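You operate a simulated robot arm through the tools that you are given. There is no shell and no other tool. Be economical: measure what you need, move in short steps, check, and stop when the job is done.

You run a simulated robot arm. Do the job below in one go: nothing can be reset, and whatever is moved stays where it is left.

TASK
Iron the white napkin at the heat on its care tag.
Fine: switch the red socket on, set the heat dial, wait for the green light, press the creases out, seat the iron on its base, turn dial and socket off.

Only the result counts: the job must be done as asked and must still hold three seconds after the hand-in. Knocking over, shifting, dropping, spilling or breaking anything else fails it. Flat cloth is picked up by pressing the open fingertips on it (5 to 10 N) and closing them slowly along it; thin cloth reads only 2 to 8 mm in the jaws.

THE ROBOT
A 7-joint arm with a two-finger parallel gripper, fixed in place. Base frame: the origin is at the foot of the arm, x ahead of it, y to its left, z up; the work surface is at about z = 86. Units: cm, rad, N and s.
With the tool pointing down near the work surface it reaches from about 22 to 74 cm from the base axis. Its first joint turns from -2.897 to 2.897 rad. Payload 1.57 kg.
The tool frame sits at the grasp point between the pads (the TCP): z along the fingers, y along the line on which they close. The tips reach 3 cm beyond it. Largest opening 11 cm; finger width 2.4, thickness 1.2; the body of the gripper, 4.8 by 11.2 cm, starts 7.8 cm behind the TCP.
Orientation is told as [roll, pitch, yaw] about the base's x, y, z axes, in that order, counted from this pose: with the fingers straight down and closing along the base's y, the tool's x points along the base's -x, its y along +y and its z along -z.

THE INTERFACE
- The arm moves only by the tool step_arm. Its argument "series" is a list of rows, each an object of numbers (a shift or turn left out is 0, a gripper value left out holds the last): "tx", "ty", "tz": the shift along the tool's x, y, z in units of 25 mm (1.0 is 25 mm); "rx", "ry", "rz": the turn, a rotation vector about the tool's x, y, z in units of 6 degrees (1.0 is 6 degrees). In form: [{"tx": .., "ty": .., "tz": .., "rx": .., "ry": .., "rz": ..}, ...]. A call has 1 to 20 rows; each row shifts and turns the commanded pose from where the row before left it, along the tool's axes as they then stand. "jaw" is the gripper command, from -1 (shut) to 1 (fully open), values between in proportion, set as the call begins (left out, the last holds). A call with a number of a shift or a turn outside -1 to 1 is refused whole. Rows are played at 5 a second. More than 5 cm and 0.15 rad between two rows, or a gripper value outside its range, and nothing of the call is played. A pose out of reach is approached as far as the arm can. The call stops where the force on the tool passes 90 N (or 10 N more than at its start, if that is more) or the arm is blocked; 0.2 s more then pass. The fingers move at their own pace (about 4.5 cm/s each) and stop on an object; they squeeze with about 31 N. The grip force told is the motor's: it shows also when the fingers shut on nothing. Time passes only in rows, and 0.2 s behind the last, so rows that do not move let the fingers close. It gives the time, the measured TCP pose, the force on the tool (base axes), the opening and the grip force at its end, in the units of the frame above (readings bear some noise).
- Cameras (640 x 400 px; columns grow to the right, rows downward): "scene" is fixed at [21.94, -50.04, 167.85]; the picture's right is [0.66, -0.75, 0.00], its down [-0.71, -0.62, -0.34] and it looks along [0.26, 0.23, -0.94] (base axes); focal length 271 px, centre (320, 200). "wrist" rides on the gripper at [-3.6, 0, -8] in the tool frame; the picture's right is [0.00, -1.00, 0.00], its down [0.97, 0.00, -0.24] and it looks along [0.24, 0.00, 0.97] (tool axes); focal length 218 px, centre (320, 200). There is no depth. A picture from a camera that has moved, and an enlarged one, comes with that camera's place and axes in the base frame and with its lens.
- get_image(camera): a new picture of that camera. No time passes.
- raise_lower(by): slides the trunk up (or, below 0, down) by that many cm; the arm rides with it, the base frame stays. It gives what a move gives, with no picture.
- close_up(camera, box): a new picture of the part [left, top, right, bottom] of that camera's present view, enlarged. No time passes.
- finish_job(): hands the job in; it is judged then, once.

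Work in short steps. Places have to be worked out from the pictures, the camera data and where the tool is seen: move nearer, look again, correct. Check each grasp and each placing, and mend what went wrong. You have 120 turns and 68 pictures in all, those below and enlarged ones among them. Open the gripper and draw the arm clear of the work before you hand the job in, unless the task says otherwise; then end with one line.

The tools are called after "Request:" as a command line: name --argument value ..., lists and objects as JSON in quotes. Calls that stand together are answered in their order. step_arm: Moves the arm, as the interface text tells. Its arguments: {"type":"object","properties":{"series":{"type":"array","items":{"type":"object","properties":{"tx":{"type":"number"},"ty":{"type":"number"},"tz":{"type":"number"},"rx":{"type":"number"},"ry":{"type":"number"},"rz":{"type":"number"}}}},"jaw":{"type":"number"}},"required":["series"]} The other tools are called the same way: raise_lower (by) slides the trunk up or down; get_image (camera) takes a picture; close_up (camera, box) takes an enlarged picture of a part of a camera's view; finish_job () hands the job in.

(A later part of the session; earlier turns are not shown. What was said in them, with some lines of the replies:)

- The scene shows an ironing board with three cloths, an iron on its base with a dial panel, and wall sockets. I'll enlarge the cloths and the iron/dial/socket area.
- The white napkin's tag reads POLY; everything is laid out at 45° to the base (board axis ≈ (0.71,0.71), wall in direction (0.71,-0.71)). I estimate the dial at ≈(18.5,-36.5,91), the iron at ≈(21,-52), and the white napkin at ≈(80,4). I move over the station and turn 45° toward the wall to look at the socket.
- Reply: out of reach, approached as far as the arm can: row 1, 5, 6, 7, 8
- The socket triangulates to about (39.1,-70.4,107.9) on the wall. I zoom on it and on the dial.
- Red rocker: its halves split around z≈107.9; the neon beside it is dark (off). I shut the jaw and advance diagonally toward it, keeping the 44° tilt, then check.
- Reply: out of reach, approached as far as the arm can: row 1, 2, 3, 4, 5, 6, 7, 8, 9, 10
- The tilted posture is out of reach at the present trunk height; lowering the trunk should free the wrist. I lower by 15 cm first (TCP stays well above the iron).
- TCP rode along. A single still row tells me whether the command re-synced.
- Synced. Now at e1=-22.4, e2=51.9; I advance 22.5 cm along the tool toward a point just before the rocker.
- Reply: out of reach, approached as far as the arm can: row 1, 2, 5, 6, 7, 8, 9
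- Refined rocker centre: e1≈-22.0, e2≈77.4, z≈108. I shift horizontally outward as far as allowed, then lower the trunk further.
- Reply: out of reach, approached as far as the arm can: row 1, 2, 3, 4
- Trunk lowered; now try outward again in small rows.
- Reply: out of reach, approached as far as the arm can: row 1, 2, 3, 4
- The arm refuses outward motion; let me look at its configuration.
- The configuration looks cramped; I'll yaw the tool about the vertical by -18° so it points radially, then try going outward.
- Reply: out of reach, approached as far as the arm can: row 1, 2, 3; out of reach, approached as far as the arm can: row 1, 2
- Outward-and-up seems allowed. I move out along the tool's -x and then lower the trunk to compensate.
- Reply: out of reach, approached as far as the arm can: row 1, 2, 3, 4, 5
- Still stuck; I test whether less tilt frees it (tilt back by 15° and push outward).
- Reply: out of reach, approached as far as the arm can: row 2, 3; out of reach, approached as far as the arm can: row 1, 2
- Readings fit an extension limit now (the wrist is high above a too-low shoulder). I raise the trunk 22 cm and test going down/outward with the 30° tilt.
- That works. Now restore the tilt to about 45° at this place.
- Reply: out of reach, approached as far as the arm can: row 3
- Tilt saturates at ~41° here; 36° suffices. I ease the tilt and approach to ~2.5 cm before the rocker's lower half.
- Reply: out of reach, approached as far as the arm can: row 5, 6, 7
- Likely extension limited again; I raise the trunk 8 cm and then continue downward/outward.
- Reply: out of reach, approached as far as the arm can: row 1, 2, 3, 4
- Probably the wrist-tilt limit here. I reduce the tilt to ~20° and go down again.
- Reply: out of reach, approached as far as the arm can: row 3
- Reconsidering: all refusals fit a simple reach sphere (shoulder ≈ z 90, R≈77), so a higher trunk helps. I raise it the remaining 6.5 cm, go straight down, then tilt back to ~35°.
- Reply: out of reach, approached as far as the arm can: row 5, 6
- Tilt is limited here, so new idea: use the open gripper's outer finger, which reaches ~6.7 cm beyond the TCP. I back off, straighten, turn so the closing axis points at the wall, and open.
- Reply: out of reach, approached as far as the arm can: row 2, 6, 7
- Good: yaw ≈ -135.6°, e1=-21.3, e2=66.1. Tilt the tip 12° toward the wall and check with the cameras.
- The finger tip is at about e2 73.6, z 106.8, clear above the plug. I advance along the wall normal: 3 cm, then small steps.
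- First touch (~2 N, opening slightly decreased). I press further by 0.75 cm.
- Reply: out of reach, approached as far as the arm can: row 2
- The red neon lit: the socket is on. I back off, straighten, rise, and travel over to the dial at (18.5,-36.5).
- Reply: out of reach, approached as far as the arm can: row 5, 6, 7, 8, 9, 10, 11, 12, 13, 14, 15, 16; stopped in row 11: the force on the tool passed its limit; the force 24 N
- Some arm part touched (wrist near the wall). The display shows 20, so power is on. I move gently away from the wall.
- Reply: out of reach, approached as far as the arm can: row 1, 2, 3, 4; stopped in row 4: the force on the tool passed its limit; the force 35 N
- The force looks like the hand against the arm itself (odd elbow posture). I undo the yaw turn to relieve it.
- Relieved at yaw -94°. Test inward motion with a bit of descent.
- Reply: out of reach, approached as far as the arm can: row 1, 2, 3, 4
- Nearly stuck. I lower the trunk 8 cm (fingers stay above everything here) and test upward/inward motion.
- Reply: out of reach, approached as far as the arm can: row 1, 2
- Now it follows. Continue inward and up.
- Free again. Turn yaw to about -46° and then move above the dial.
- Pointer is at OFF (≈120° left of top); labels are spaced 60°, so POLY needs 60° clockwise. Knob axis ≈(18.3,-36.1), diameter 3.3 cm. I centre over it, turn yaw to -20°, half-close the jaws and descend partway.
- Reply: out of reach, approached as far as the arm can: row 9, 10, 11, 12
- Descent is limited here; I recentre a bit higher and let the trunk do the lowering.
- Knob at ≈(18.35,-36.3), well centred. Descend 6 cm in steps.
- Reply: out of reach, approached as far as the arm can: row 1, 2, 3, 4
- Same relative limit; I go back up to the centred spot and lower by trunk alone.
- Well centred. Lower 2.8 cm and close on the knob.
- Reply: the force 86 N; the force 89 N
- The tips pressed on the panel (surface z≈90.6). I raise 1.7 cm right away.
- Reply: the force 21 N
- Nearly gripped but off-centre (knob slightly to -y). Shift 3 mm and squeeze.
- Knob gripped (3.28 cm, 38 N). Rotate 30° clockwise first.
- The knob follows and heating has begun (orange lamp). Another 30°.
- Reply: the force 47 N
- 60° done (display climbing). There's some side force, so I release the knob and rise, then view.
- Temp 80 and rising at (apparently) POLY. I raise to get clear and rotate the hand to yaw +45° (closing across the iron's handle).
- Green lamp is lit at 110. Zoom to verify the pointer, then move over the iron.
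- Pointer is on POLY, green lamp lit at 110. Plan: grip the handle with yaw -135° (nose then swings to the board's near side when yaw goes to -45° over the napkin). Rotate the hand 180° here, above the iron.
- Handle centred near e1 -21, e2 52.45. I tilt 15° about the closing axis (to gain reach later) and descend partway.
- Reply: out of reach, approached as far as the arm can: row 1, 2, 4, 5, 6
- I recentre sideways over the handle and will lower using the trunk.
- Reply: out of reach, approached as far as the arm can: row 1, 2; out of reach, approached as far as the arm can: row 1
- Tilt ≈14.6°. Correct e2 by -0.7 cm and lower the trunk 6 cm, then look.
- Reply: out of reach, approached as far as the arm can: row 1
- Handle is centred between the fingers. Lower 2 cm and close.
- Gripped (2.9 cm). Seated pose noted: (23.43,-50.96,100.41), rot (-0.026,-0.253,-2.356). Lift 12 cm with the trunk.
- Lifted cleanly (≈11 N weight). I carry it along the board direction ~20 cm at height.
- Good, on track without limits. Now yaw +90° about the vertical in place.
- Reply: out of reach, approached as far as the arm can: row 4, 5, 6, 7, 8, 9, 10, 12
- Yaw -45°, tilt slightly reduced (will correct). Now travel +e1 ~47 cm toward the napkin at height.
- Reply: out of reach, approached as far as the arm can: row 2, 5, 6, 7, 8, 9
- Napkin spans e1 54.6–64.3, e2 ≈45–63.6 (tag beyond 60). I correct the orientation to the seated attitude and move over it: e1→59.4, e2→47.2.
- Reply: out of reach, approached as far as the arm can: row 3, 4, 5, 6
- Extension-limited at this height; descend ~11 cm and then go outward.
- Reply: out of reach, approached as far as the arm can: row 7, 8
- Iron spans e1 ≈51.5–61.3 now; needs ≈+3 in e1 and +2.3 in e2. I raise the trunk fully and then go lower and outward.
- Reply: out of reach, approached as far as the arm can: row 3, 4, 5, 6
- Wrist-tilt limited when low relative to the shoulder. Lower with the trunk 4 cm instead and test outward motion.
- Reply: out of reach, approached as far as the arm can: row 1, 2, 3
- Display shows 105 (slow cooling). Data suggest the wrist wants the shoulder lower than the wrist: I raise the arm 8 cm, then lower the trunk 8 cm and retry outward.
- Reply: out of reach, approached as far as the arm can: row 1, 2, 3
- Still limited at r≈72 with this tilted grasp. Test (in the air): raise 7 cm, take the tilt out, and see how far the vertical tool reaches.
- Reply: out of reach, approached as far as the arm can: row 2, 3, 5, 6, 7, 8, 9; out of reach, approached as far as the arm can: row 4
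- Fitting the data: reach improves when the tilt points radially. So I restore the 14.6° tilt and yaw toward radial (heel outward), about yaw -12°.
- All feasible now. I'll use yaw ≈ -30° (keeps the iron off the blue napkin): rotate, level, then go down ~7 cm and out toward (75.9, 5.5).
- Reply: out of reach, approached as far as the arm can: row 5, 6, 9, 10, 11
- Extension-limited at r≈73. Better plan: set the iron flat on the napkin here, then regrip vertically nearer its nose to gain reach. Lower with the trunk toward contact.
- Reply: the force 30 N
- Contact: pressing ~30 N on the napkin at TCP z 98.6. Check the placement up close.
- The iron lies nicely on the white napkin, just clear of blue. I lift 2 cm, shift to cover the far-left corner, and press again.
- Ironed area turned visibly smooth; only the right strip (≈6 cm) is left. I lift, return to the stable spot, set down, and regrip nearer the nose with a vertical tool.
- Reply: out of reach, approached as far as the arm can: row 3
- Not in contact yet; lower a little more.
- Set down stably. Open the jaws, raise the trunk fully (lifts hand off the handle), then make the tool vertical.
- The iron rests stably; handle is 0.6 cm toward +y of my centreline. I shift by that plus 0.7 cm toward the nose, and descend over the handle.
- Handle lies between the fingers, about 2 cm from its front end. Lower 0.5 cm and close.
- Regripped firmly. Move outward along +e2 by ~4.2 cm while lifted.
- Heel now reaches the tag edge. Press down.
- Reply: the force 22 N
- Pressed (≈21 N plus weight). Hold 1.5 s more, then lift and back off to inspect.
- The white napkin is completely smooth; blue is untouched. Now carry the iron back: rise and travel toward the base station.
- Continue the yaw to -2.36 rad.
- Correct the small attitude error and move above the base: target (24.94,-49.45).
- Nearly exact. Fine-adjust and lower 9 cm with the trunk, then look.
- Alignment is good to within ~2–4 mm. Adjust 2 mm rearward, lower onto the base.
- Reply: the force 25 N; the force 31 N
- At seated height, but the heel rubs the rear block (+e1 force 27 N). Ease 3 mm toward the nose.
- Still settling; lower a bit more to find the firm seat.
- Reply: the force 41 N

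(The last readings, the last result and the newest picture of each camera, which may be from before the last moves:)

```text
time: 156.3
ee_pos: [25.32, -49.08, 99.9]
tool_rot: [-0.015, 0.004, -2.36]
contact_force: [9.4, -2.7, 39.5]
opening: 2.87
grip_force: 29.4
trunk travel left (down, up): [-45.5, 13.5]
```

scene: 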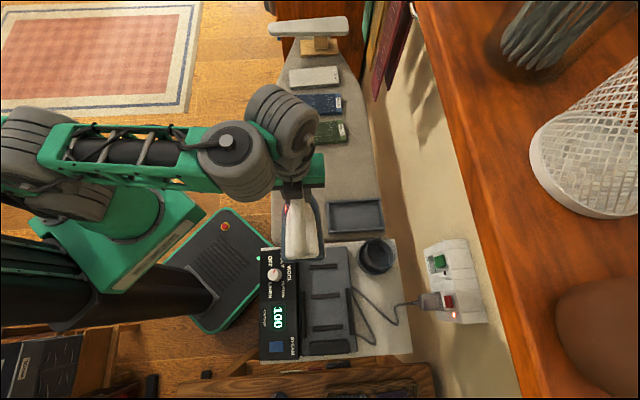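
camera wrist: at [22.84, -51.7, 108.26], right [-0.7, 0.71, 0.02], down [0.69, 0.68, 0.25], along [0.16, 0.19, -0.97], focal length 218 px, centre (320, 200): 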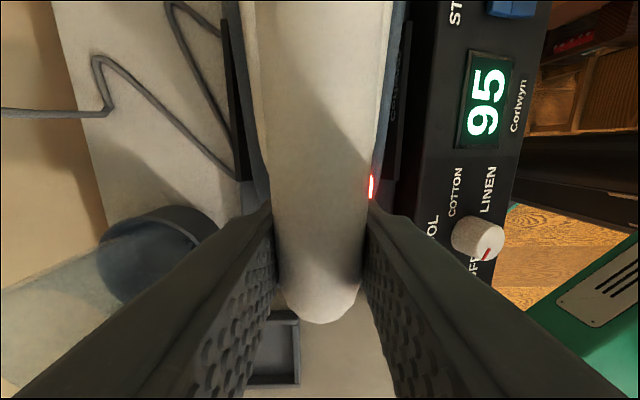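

Firm contact at ≈100.1: seated. Relax the push and open, then lift off and look.

Request:
step_arm --series '[{"tz": -0.16}, {}]'

Request:
step_arm --jaw 0.4 --series '[{}, {}, {}, {}]'

Request:
raise_lower --by 13.5

Request:
get_image --camera "wrist"

```text
time: 156.9
ee_pos: [25.26, -48.96, 99.85]
tool_rot: [-0.026, 0.008, -2.361]
contact_force: [7.2, -0.9, 10.1]
opening: 2.89
grip_force: 30.9
trunk travel left (down, up): [-45.5, 13.5]
```

```text
time: 157.9
ee_pos: [25.35, -49.08, 99.94]
tool_rot: [-0.023, 0.007, -2.362]
contact_force: [-0.6, -0.2, 0.1]
opening: 7.7
grip_force: 0.0
trunk travel left (down, up): [-45.5, 13.5]
```

```text
time: 159.5
ee_pos: [25.22, -49.14, 113.58]
tool_rot: [-0.023, 0.008, -2.36]
contact_force: [0.8, 0.3, 0.0]
opening: 7.69
grip_force: 0.0
trunk travel left (down, up): [-59.0, 0.0]
```

```text
9 pictures are left
camera wrist: at [22.84, -51.73, 121.49], right [-0.7, 0.71, 0.02], down [0.69, 0.68, 0.25], along [0.16, 0.19, -0.97], focal length 218 px, centre (320, 200)
```

wrist: 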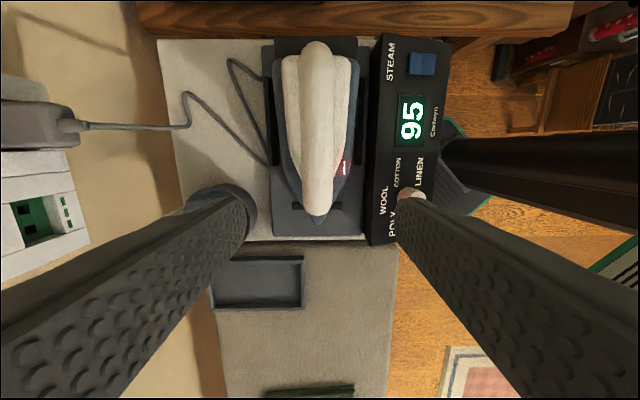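

I move to above the dial and turn to yaw -80° for the off turn, then compare the iron's seat in the fixed scene view.

Request:
step_arm --jaw 0.1 --series '[{"ty": -0.94, "tx": 0.28}, {"ty": -0.94, "tx": 0.28}, {"ty": -0.94, "tx": 0.28}, {"ty": -0.94, "tx": 0.28}, {"ty": -0.94, "tx": 0.28}, {"ty": -0.94, "tx": 0.28}, {"rz": -0.93}, {"rz": -0.93}, {"rz": -0.93}, {"rz": -0.93}, {"rz": -0.93}, {"rz": -0.93}, {"rz": -0.93}, {"rz": -0.93}, {"rz": -0.93}, {"rz": -0.93}]'

Request:
close_up --camera "scene" --box '[250, 230, 410, 365]'

```text
time: 162.9
ee_pos: [18.34, -36.21, 114.13]
tool_rot: [-0.005, 0.024, -1.384]
contact_force: [0.6, 0.6, 0.2]
opening: 6.07
grip_force: 0.1
trunk travel left (down, up): [-59.0, 0.0]
```

```text
2.96 times, centred on (330, 298) of scene
camera zoom: at [21.94, -50.04, 167.85], right [0.66, -0.75, 0.0], down [-0.71, -0.62, -0.34], along [0.26, 0.23, -0.94], focal length 802 px, centre (290, -89)
```

zoom: 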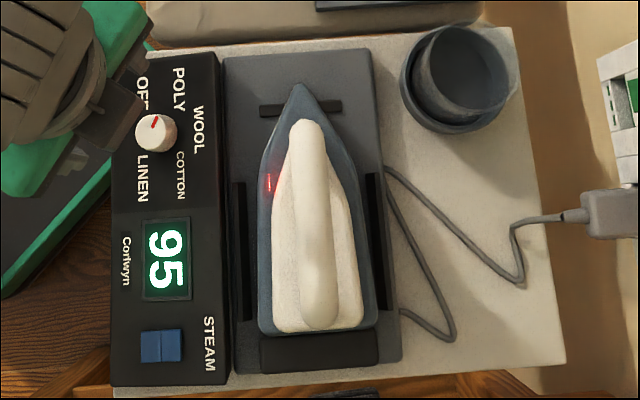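

The lamp is off and the temperature keeps falling: the iron isn't properly seated — nose sits ~0.6 cm back and it's pitched heel-up on the rear block. I go back, regrip at the handle's middle to reseat it.

Request:
step_arm --jaw 0.4 --series '[{"rz": 0.93}, {"rz": 0.93}, {"rz": 0.93}, {"rz": 0.93}, {"rz": 0.93}, {"rz": 0.93}, {"rz": 0.93}, {"rz": 0.93}, {"rz": 0.93}, {"rz": 0.93}, {"ty": 0.923, "tx": -0.527}, {"ty": 0.923, "tx": -0.527}, {"ty": 0.923, "tx": -0.527}, {"ty": 0.923, "tx": -0.527}, {"ty": 0.923, "tx": -0.527}, {"ty": 0.923, "tx": -0.527}]'

Request:
raise_lower --by -10

Request:
get_image --camera "wrist"

```text
time: 166.3
ee_pos: [22.71, -51.61, 113.7]
tool_rot: [-0.025, 0.007, -2.361]
contact_force: [0.3, 0.3, 0.0]
opening: 7.71
grip_force: 0.0
trunk travel left (down, up): [-59.0, 0.0]
```

```text
time: 167.7
ee_pos: [22.65, -51.63, 103.67]
tool_rot: [-0.023, 0.007, -2.36]
contact_force: [-0.2, 0.1, 0.3]
opening: 7.7
grip_force: 0.1
trunk travel left (down, up): [-49.0, 10.0]
```

```text
7 pictures are left
camera wrist: at [20.13, -54.19, 111.68], right [-0.7, 0.71, 0.02], down [0.69, 0.68, 0.25], along [0.16, 0.19, -0.97], focal length 218 px, centre (320, 200)
```

wrist: 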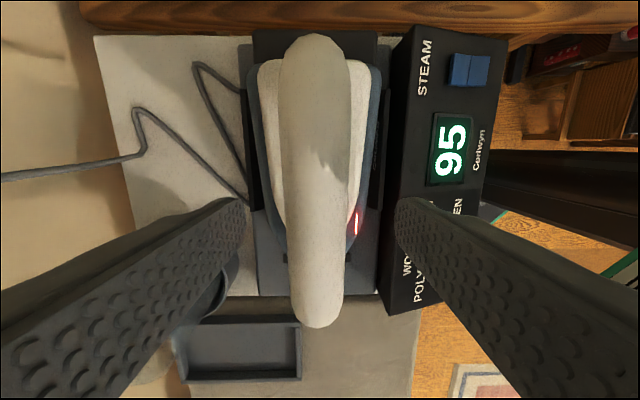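

Handle is between the fingers. Lower 3.4 cm, grip, and lift 2.5 cm.

Request:
raise_lower --by -3.4

Request:
step_arm --jaw -1 --series '[{}, {}, {}, {}, {}, {}]'

Request:
raise_lower --by 2.5

Request:
step_arm --series '[{"ry": 0.4}, {"ry": 0.35}, {"tx": 0.2}]'

Request:
close_up --camera "scene" --box '[250, 230, 410, 365]'

```text
time: 168.4
ee_pos: [22.6, -51.47, 100.23]
tool_rot: [-0.023, 0.008, -2.361]
contact_force: [0.4, -0.7, 0.6]
opening: 7.7
grip_force: 0.1
trunk travel left (down, up): [-45.6, 13.4]
```

```text
time: 169.8
ee_pos: [22.63, -51.7, 100.43]
tool_rot: [-0.02, 0.008, -2.359]
contact_force: [3.3, -2.8, 1.7]
opening: 2.84
grip_force: 30.6
trunk travel left (down, up): [-45.6, 13.4]
```

```text
time: 170.6
ee_pos: [22.7, -51.56, 102.71]
tool_rot: [-0.024, 0.009, -2.362]
contact_force: [-0.4, -0.5, -10.9]
opening: 2.88
grip_force: 30.2
trunk travel left (down, up): [-48.1, 10.9]
```

```text
time: 171.4
ee_pos: [23.01, -51.18, 102.82]
tool_rot: [-0.023, 0.087, -2.361]
contact_force: [-1.2, -0.3, -10.0]
opening: 2.85
grip_force: 31.2
trunk travel left (down, up): [-48.1, 10.9]
```

```text
2.96 times, centred on (330, 298) of scene
camera zoom: at [21.94, -50.04, 167.85], right [0.66, -0.75, 0.0], down [-0.71, -0.62, -0.34], along [0.26, 0.23, -0.94], focal length 802 px, centre (290, -89)
```

zoom: 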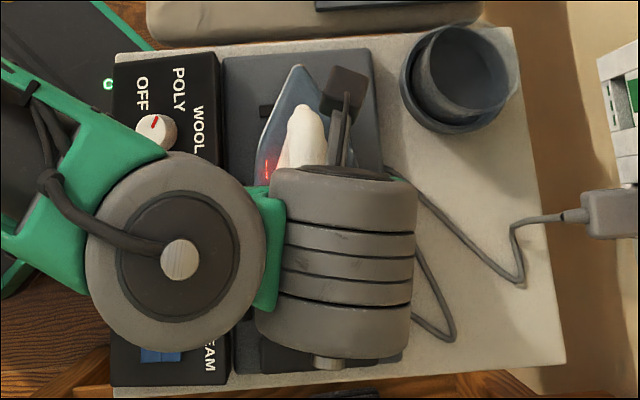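

The iron is raised with nose toward the front. Lower it gently so it levels on the base, then compare nose position (original nose at zoom (299,75), handle-front (305,118)).

Request:
raise_lower --by -2

Request:
step_arm --series '[{"tz": 0.12}, {"tz": 0.08}, {}]'

Request:
close_up --camera "scene" --box '[250, 230, 410, 365]'

```text
time: 172.0
ee_pos: [22.9, -51.24, 100.8]
tool_rot: [-0.023, 0.087, -2.361]
contact_force: [-0.1, -0.5, -10.3]
opening: 2.89
grip_force: 30.5
trunk travel left (down, up): [-46.1, 12.9]
```

```text
time: 172.8
ee_pos: [22.87, -51.14, 100.33]
tool_rot: [-0.022, 0.088, -2.361]
contact_force: [-1.6, -0.3, -9.9]
opening: 2.86
grip_force: 31.4
trunk travel left (down, up): [-46.1, 12.9]
```

```text
2.96 times, centred on (330, 298) of scene
camera zoom: at [21.94, -50.04, 167.85], right [0.66, -0.75, 0.0], down [-0.71, -0.62, -0.34], along [0.26, 0.23, -0.94], focal length 802 px, centre (290, -89)
```

zoom: 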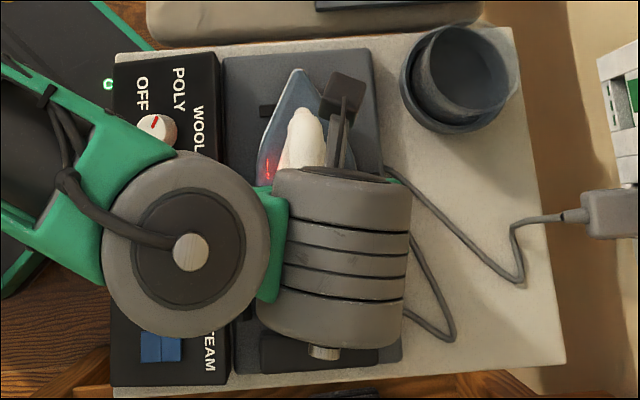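

Still hanging (no contact), and versus the original it looks ~4° too nose-down and ~0.7 cm forward. I pitch the nose up 4° and shift 0.75 cm rearward, a bit raised, then lower.

Request:
step_arm --series '[{"tz": -0.3}, {"ry": 0.35}, {"ry": 0.35, "tx": -0.15}, {"tx": -0.15}]'

Request:
raise_lower --by -0.8

Request:
raise_lower --by -0.4

```text
time: 173.8
ee_pos: [22.41, -51.91, 100.98]
tool_rot: [-0.025, 0.161, -2.365]
contact_force: [0.2, -0.7, -10.5]
opening: 2.83
grip_force: 31.1
trunk travel left (down, up): [-46.1, 12.9]
```

```text
time: 174.4
ee_pos: [22.39, -51.77, 100.09]
tool_rot: [-0.021, 0.159, -2.363]
contact_force: [0.9, -1.2, -9.8]
opening: 2.85
grip_force: 30.8
trunk travel left (down, up): [-45.3, 13.7]
```

```text
time: 174.9
ee_pos: [22.5, -51.78, 99.77]
tool_rot: [-0.022, 0.158, -2.365]
contact_force: [-0.4, -0.6, -10.8]
opening: 2.86
grip_force: 31.0
trunk travel left (down, up): [-44.9, 14.1]
```

No contact yet; continue lowering in small steps.

Request:
raise_lower --by -0.5

Request:
raise_lower --by -0.5

Request:
close_up --camera "scene" --box '[250, 230, 410, 365]'

```text
time: 175.5
ee_pos: [22.32, -51.71, 99.18]
tool_rot: [-0.022, 0.159, -2.365]
contact_force: [-0.6, -0.3, -7.4]
opening: 2.86
grip_force: 31.5
trunk travel left (down, up): [-44.4, 14.6]
```

```text
time: 176.0
ee_pos: [22.51, -51.76, 99.03]
tool_rot: [-0.016, 0.156, -2.363]
contact_force: [5.2, -3.2, 19.0]
opening: 2.77
grip_force: 30.0
trunk travel left (down, up): [-43.9, 15.1]
```

```text
2.96 times, centred on (330, 298) of scene
camera zoom: at [21.94, -50.04, 167.85], right [0.66, -0.75, 0.0], down [-0.71, -0.62, -0.34], along [0.26, 0.23, -0.94], focal length 802 px, centre (290, -89)
```

zoom: 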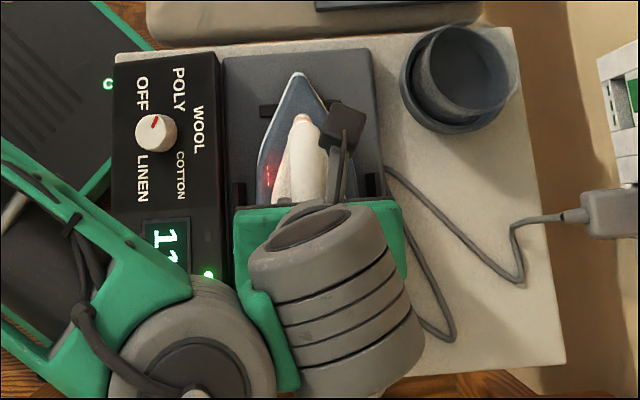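

Seated: green lamp lit, display "11…", nose back at (299,75). Relax, open and lift off; then head for the dial with yaw → -80°.

Request:
step_arm --series '[{"tz": -0.12}, {}]'

Request:
step_arm --jaw 0.4 --series '[{}, {}, {}, {}]'

Request:
raise_lower --by 15

Request:
step_arm --jaw 0.1 --series '[{"ry": -0.75}, {"ry": -0.75}, {"ty": -0.923, "tx": 0.527}, {"ty": -0.923, "tx": 0.527}, {"ty": -0.923, "tx": 0.527}, {"ty": -0.923, "tx": 0.527}, {"ty": -0.923, "tx": 0.527}, {"ty": -0.923, "tx": 0.527}, {"rz": -0.93}, {"rz": -0.93}, {"rz": -0.93}, {"rz": -0.93}, {"rz": -0.93}, {"rz": -0.93}, {"rz": -0.93}, {"rz": -0.93}, {"rz": -0.93}, {"rz": -0.93}]'

Request:
get_image --camera "scene"

```text
time: 176.6
ee_pos: [22.38, -51.68, 99.07]
tool_rot: [-0.022, 0.154, -2.365]
contact_force: [6.0, -1.0, 11.1]
opening: 2.85
grip_force: 31.3
trunk travel left (down, up): [-43.9, 15.1]
```

```text
time: 177.6
ee_pos: [22.36, -51.9, 98.89]
tool_rot: [-0.019, 0.158, -2.363]
contact_force: [0.0, -0.4, -0.5]
opening: 7.71
grip_force: 0.0
trunk travel left (down, up): [-43.9, 15.1]
```

```text
time: 179.4
ee_pos: [22.38, -51.81, 113.95]
tool_rot: [-0.021, 0.158, -2.363]
contact_force: [0.4, 0.6, -0.5]
opening: 7.7
grip_force: 0.0
trunk travel left (down, up): [-58.9, 0.1]
```

```text
time: 183.2
ee_pos: [18.3, -36.3, 114.04]
tool_rot: [-0.01, 0.019, -1.384]
contact_force: [-1.1, 0.5, -0.5]
opening: 6.06
grip_force: 0.1
trunk travel left (down, up): [-58.9, 0.1]
```

```text
3 pictures are left
```

scene: 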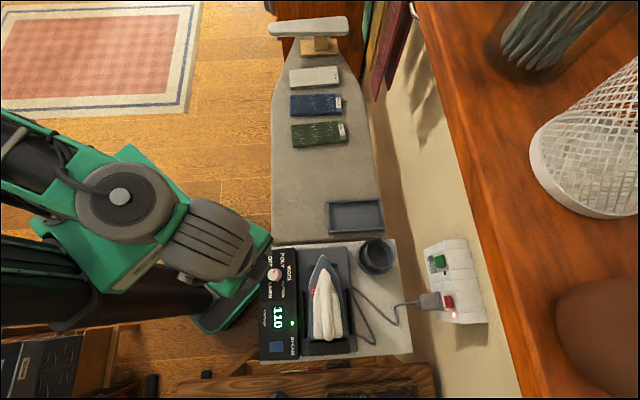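

Iron seated (110, green lamp), napkin white and smooth. Lower onto the dial by trunk (TCP to ≈94) and grip.

Request:
raise_lower --by -18

Request:
raise_lower --by -2.1

Request:
step_arm --jaw -1 --series '[{}, {}, {}, {}, {}]'

```text
time: 185.2
ee_pos: [18.17, -36.29, 96.11]
tool_rot: [-0.013, 0.018, -1.384]
contact_force: [-0.2, 0.1, -0.3]
opening: 6.04
grip_force: 0.0
trunk travel left (down, up): [-40.9, 18.1]
```

```text
time: 185.8
ee_pos: [18.17, -36.23, 94.06]
tool_rot: [-0.012, 0.017, -1.387]
contact_force: [0.5, -0.8, 0.6]
opening: 6.05
grip_force: 0.1
trunk travel left (down, up): [-38.8, 20.2]
```

```text
time: 187.0
ee_pos: [18.56, -36.26, 94.15]
tool_rot: [-0.014, 0.018, -1.38]
contact_force: [51.0, 3.3, 1.3]
opening: 3.35
grip_force: 41.1
trunk travel left (down, up): [-38.8, 20.2]
```

Knob gripped, but off-centre along the closing axis (51 N). Shift +0.5 cm along it to relieve.

Request:
step_arm --series '[{"ty": 0.12}, {"ty": 0.08}, {}]'

```text
time: 187.8
ee_pos: [18.62, -36.3, 94.04]
tool_rot: [-0.012, 0.015, -1.39]
contact_force: [8.0, -17.1, 2.1]
opening: 3.38
grip_force: 41.4
trunk travel left (down, up): [-38.8, 20.2]
```

Relieved. Turn 60° counter-clockwise back to OFF.

Request:
step_arm --series '[{"rz": -1}, {"rz": -1}, {"rz": -1}, {"rz": -1}, {"rz": -1}, {"rz": -1}, {"rz": -1}, {"rz": -1}, {"rz": -1}, {"rz": -1}, {}]'

```text
time: 190.2
ee_pos: [18.39, -36.57, 94.17]
tool_rot: [0.008, 0.014, -0.34]
contact_force: [-29.6, -26.5, 26.0]
opening: 3.27
grip_force: 40.8
trunk travel left (down, up): [-38.8, 20.2]
```

Turned to yaw -0.34 (same as the original OFF grip). Release, lift, and verify with a close-up.

Request:
step_arm --jaw 0.1 --series '[{}, {}, {}, {}]'

Request:
raise_lower --by 20

Request:
close_up --camera "wrist" --box '[200, 80, 440, 260]'

```text
time: 191.2
ee_pos: [18.52, -36.22, 93.86]
tool_rot: [0.008, 0.019, -0.341]
contact_force: [-0.6, 0.0, 0.9]
opening: 5.98
grip_force: 0.2
trunk travel left (down, up): [-38.8, 20.2]
```

```text
time: 193.4
ee_pos: [18.64, -36.35, 114.05]
tool_rot: [0.007, 0.018, -0.34]
contact_force: [0.0, 0.6, -0.1]
opening: 6.04
grip_force: 0.1
trunk travel left (down, up): [-58.8, 0.2]
```

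```text
2.22 times, centred on (320, 170) of wrist
camera zoom: at [22.18, -37.51, 121.88], right [-0.33, -0.94, -0.01], down [-0.91, 0.32, 0.26], along [-0.24, 0.09, -0.97], focal length 485 px, centre (320, 267)
```

zoom: 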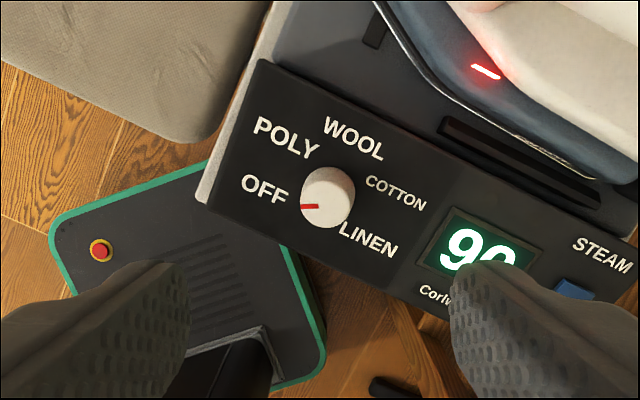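

Dial is on OFF (cooling, lamps off). Now turn to yaw -135°, open fully, and travel to the socket at height.

Request:
step_arm --jaw 1 --series '[{"rz": 0.967}, {"rz": 0.967}, {"rz": 0.967}, {"rz": 0.967}, {"rz": 0.967}, {"rz": 0.967}, {"rz": 0.967}, {"rz": 0.967}, {"rz": 0.967}, {"rz": 0.967}, {"rz": 0.967}, {"rz": 0.967}, {"rz": 0.967}, {"rz": 0.967}, {"rz": 0.967}, {"rz": 0.967}, {"rz": 0.967}, {"rz": 0.967}, {"rz": 0.967}, {"rz": 0.967}]'

Request:
step_arm --series '[{"ty": 0.913, "tx": -0.345}, {"ty": 0.913, "tx": -0.345}, {"ty": 0.913, "tx": -0.345}, {"ty": 0.913, "tx": -0.345}, {"ty": 0.913, "tx": -0.345}, {"ty": 0.913, "tx": -0.345}, {"ty": 0.913, "tx": -0.345}, {"ty": 0.913, "tx": -0.345}, {"ty": 0.913, "tx": -0.345}, {"ty": 0.913, "tx": -0.345}, {"ty": 0.913, "tx": -0.345}]'

```text
time: 197.6
ee_pos: [18.49, -36.23, 113.94]
tool_rot: [-0.022, 0.0, -2.365]
contact_force: [-0.7, 0.2, 1.2]
opening: 11.0
grip_force: 0.1
trunk travel left (down, up): [-58.8, 0.2]
```

```text
time: 200.0
ee_pos: [29.38, -60.8, 113.57]
tool_rot: [-0.022, -0.001, -2.362]
contact_force: [-0.5, -0.4, 0.6]
opening: 11.02
grip_force: 0.1
trunk travel left (down, up): [-58.8, 0.2]
```

On target (e1 -22.2, e2 63.8). Tilt 12° toward the wall, go to z≈110.8 and e2≈68.5.

Request:
step_arm --series '[{"rx": -0.75}, {"rx": -0.75}, {"rx": -0.7}, {"tz": 0.6, "ty": -0.12}, {"tz": 0.5, "ty": 0.1}, {"ty": 0.45, "tz": 0.1}, {"ty": 0.45, "tz": 0.1}, {"ty": 0.45, "tz": 0.1}]'

```text
time: 201.8
ee_pos: [32.24, -63.87, 110.97]
tool_rot: [0.207, -0.001, -2.364]
contact_force: [0.6, -0.1, -0.6]
opening: 11.01
grip_force: 0.1
trunk travel left (down, up): [-58.8, 0.2]
```

Tip at z≈109.4, e2≈75.1. Advance in small steps until contact and press.

Request:
step_arm --series '[{"ty": 0.39, "tz": 0.1, "tx": 0.08}, {"ty": 0.25, "tz": 0.06}, {"ty": 0.15, "tz": 0.04}, {"ty": 0.15, "tz": 0.03}, {"ty": 0.15, "tz": 0.03}, {}]'

```text
time: 203.2
ee_pos: [32.87, -64.04, 110.87]
tool_rot: [0.211, -0.002, -2.365]
contact_force: [0.0, 0.1, -1.0]
opening: 11.0
grip_force: 0.0
out of reach, approached as far as the arm can: row 1, 3, 4, 5
trunk travel left (down, up): [-58.8, 0.2]
```

Reach-limited ~1.5 cm short. More tilt (24°) with lower TCP extends the finger edge; back off slightly, tilt, and lower to z≈109.

Request:
step_arm --series '[{"ty": -0.4}, {"rx": -0.7}, {"rx": -0.7}, {"rx": -0.6}, {"tz": 0.4, "ty": -0.15}, {"tz": 0.3, "ty": -0.1}]'

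```text
time: 204.6
ee_pos: [31.43, -62.06, 113.6]
tool_rot: [0.402, 0.004, -2.363]
contact_force: [0.2, 0.2, 0.2]
opening: 11.0
grip_force: 0.1
out of reach, approached as far as the arm can: row 3, 4, 5, 6
trunk travel left (down, up): [-58.8, 0.2]
```

Tilt reached, TCP rose to 113.6; drop the trunk 4.4 cm and advance.

Request:
raise_lower --by -4.4

Request:
step_arm --series '[{"ty": 0.36, "tz": 0.16}, {"ty": 0.36, "tz": 0.16}, {"ty": 0.3, "tz": 0.13}, {"ty": 0.15, "tz": 0.06}, {"ty": 0.15, "tz": 0.06}]'

```text
time: 205.5
ee_pos: [31.35, -61.9, 109.23]
tool_rot: [0.402, 0.004, -2.364]
contact_force: [-0.6, -0.2, 0.9]
opening: 11.0
grip_force: 0.0
trunk travel left (down, up): [-54.4, 4.6]
```

```text
time: 206.7
ee_pos: [32.62, -61.9, 109.89]
tool_rot: [0.398, 0.001, -2.364]
contact_force: [0.2, -0.2, 1.2]
opening: 11.0
grip_force: 0.0
out of reach, approached as far as the arm can: row 1, 2, 3, 4, 5
trunk travel left (down, up): [-54.4, 4.6]
```

The tilt should point radially for reach. Raise the trunk, reduce tilt to ~13°, and yaw a further -17° so the closing axis is radial.

Request:
raise_lower --by 4.6

Request:
step_arm --series '[{"ty": -0.4}, {"rx": 0.85}, {"rx": 0.85}, {"rz": 0.92, "ry": -0.21}, {"rz": 0.92, "ry": -0.21}, {"rz": 0.92, "ry": -0.21}]'

```text
time: 207.6
ee_pos: [32.56, -61.85, 114.52]
tool_rot: [0.397, 0.001, -2.363]
contact_force: [-0.3, 0.7, -0.5]
opening: 11.03
grip_force: 0.0
trunk travel left (down, up): [-59.0, 0.0]
```

```text
time: 209.0
ee_pos: [32.18, -61.61, 114.32]
tool_rot: [0.219, 0.0, -2.658]
contact_force: [-0.2, 0.1, 1.3]
opening: 10.99
grip_force: 0.0
out of reach, approached as far as the arm can: row 1
trunk travel left (down, up): [-59.0, 0.0]
```

Radial now (yaw -152°). Descend to z≈110.8, shift sideways 1.85 cm, and move outward 2 cm.

Request:
step_arm --series '[{"tz": 0.46, "ty": -0.1, "tx": 0.25}, {"tz": 0.46, "ty": -0.1, "tx": 0.25}, {"tz": 0.46, "ty": -0.1, "tx": 0.25}, {"ty": 0.39, "tz": 0.087}, {"ty": 0.39, "tz": 0.087}]'

```text
time: 210.2
ee_pos: [34.94, -62.66, 110.51]
tool_rot: [0.22, 0.002, -2.66]
contact_force: [0.3, -0.2, 0.3]
opening: 11.01
grip_force: 0.1
trunk travel left (down, up): [-59.0, 0.0]
```

Within reach: tip ≈ e2 75.9, z 109. Press forward in small steps.

Request:
step_arm --series '[{"ty": 0.2, "tz": 0.045}, {"ty": 0.2, "tz": 0.045}, {"ty": 0.15, "tz": 0.03}, {"ty": 0.15, "tz": 0.03}, {}]'

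```text
time: 211.4
ee_pos: [35.51, -64.03, 110.63]
tool_rot: [0.223, 0.001, -2.66]
contact_force: [-1.7, 4.9, 1.8]
opening: 10.57
grip_force: 0.1
trunk travel left (down, up): [-59.0, 0.0]
```

Contact with 5 N and finger deflecting. Push a little further, then check the neon.

Request:
step_arm --series '[{"ty": 0.15, "tz": 0.03}, {"ty": 0.1, "tz": 0.02}, {}]'

Request:
close_up --camera "wrist" --box '[0, 60, 300, 300]'

```text
time: 212.2
ee_pos: [35.71, -64.4, 110.78]
tool_rot: [0.223, 0.002, -2.66]
contact_force: [-7.5, 15.5, 4.1]
opening: 9.67
grip_force: 0.0
trunk travel left (down, up): [-59.0, 0.0]
```

```text
1.67 times, centred on (150, 180) of wrist
camera zoom: at [31.73, -64.51, 118.49], right [-0.45, 0.86, -0.22], down [0.83, 0.5, 0.24], along [0.31, -0.08, -0.95], focal length 364 px, centre (603, 233)
```

zoom: 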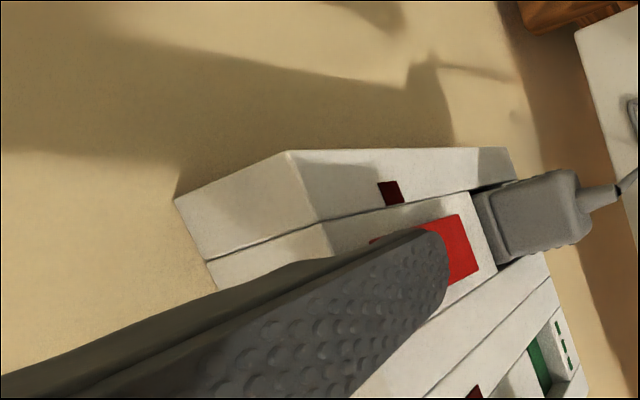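

Neon is dark: socket off. Back away, straighten, and retreat to a clear place.

Request:
step_arm --series '[{"ty": -0.4, "tz": -0.09}, {"ty": -0.9, "tz": -0.2}, {"ty": -0.9, "tz": -0.2}, {"rx": 0.7, "tz": -0.4}, {"rx": 0.7, "tz": -0.4}, {"rx": 0.7, "tz": -0.3}, {"ty": -0.8}, {"ty": -0.8}, {"ty": -0.8}, {"ty": -0.8}, {"ty": -0.8}, {"ty": -0.8}]'

```text
time: 214.8
ee_pos: [27.42, -48.8, 113.42]
tool_rot: [0.0, -0.001, -2.657]
contact_force: [-0.2, -0.5, -0.5]
opening: 11.02
grip_force: 0.1
trunk travel left (down, up): [-59.0, 0.0]
```

Rotate back toward neutral and move over to the free area near the start.

Request:
step_arm --series '[{"rz": -1}, {"rz": -1}, {"rz": -1}, {"rz": -1}, {"rz": -1}, {"rz": -1}, {"rz": -1}, {"rz": -1}, {"rz": -1}, {"rz": -1}, {"tx": 0.95, "ty": 0.3}, {"tx": 0.95, "ty": 0.3}, {"tx": 0.95, "ty": 0.3}, {"tx": 0.95, "ty": 0.3}, {"tx": 0.95, "ty": 0.3}, {"tx": 0.95, "ty": 0.3}, {"tx": 0.95, "ty": 0.3}, {"tx": 0.95, "ty": 0.3}, {"tx": 0.95, "ty": 0.3}, {"tx": 0.95, "ty": 0.3}]'

Request:
get_image --camera "scene"

```text
time: 219.0
ee_pos: [36.36, -25.51, 113.86]
tool_rot: [-0.003, 0.003, -1.613]
contact_force: [-0.6, -1.4, -0.1]
opening: 11.02
grip_force: 0.1
out of reach, approached as far as the arm can: row 20
trunk travel left (down, up): [-59.0, 0.0]
```

```text
0 pictures are left
```

scene: 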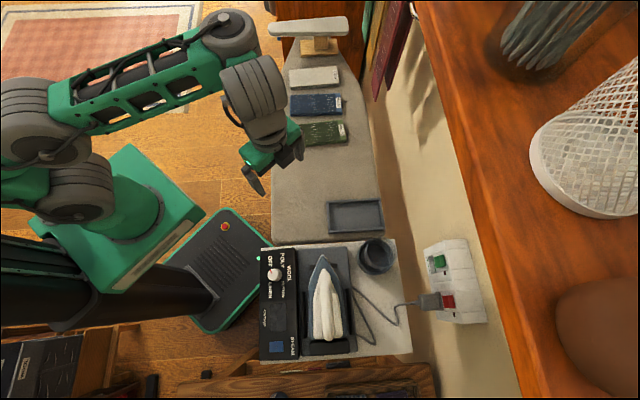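

Everything is in order: the iron is seated, the display is dark, the dial and socket are off, the napkin is smooth, and the arm is clear. I'm handing the job in.

Request:
finish_job

```text
The job is handed in.
```

The white napkin is ironed smooth at its POLY tag setting, the iron is seated on its base, the dial and red socket are off, and the job is handed in.
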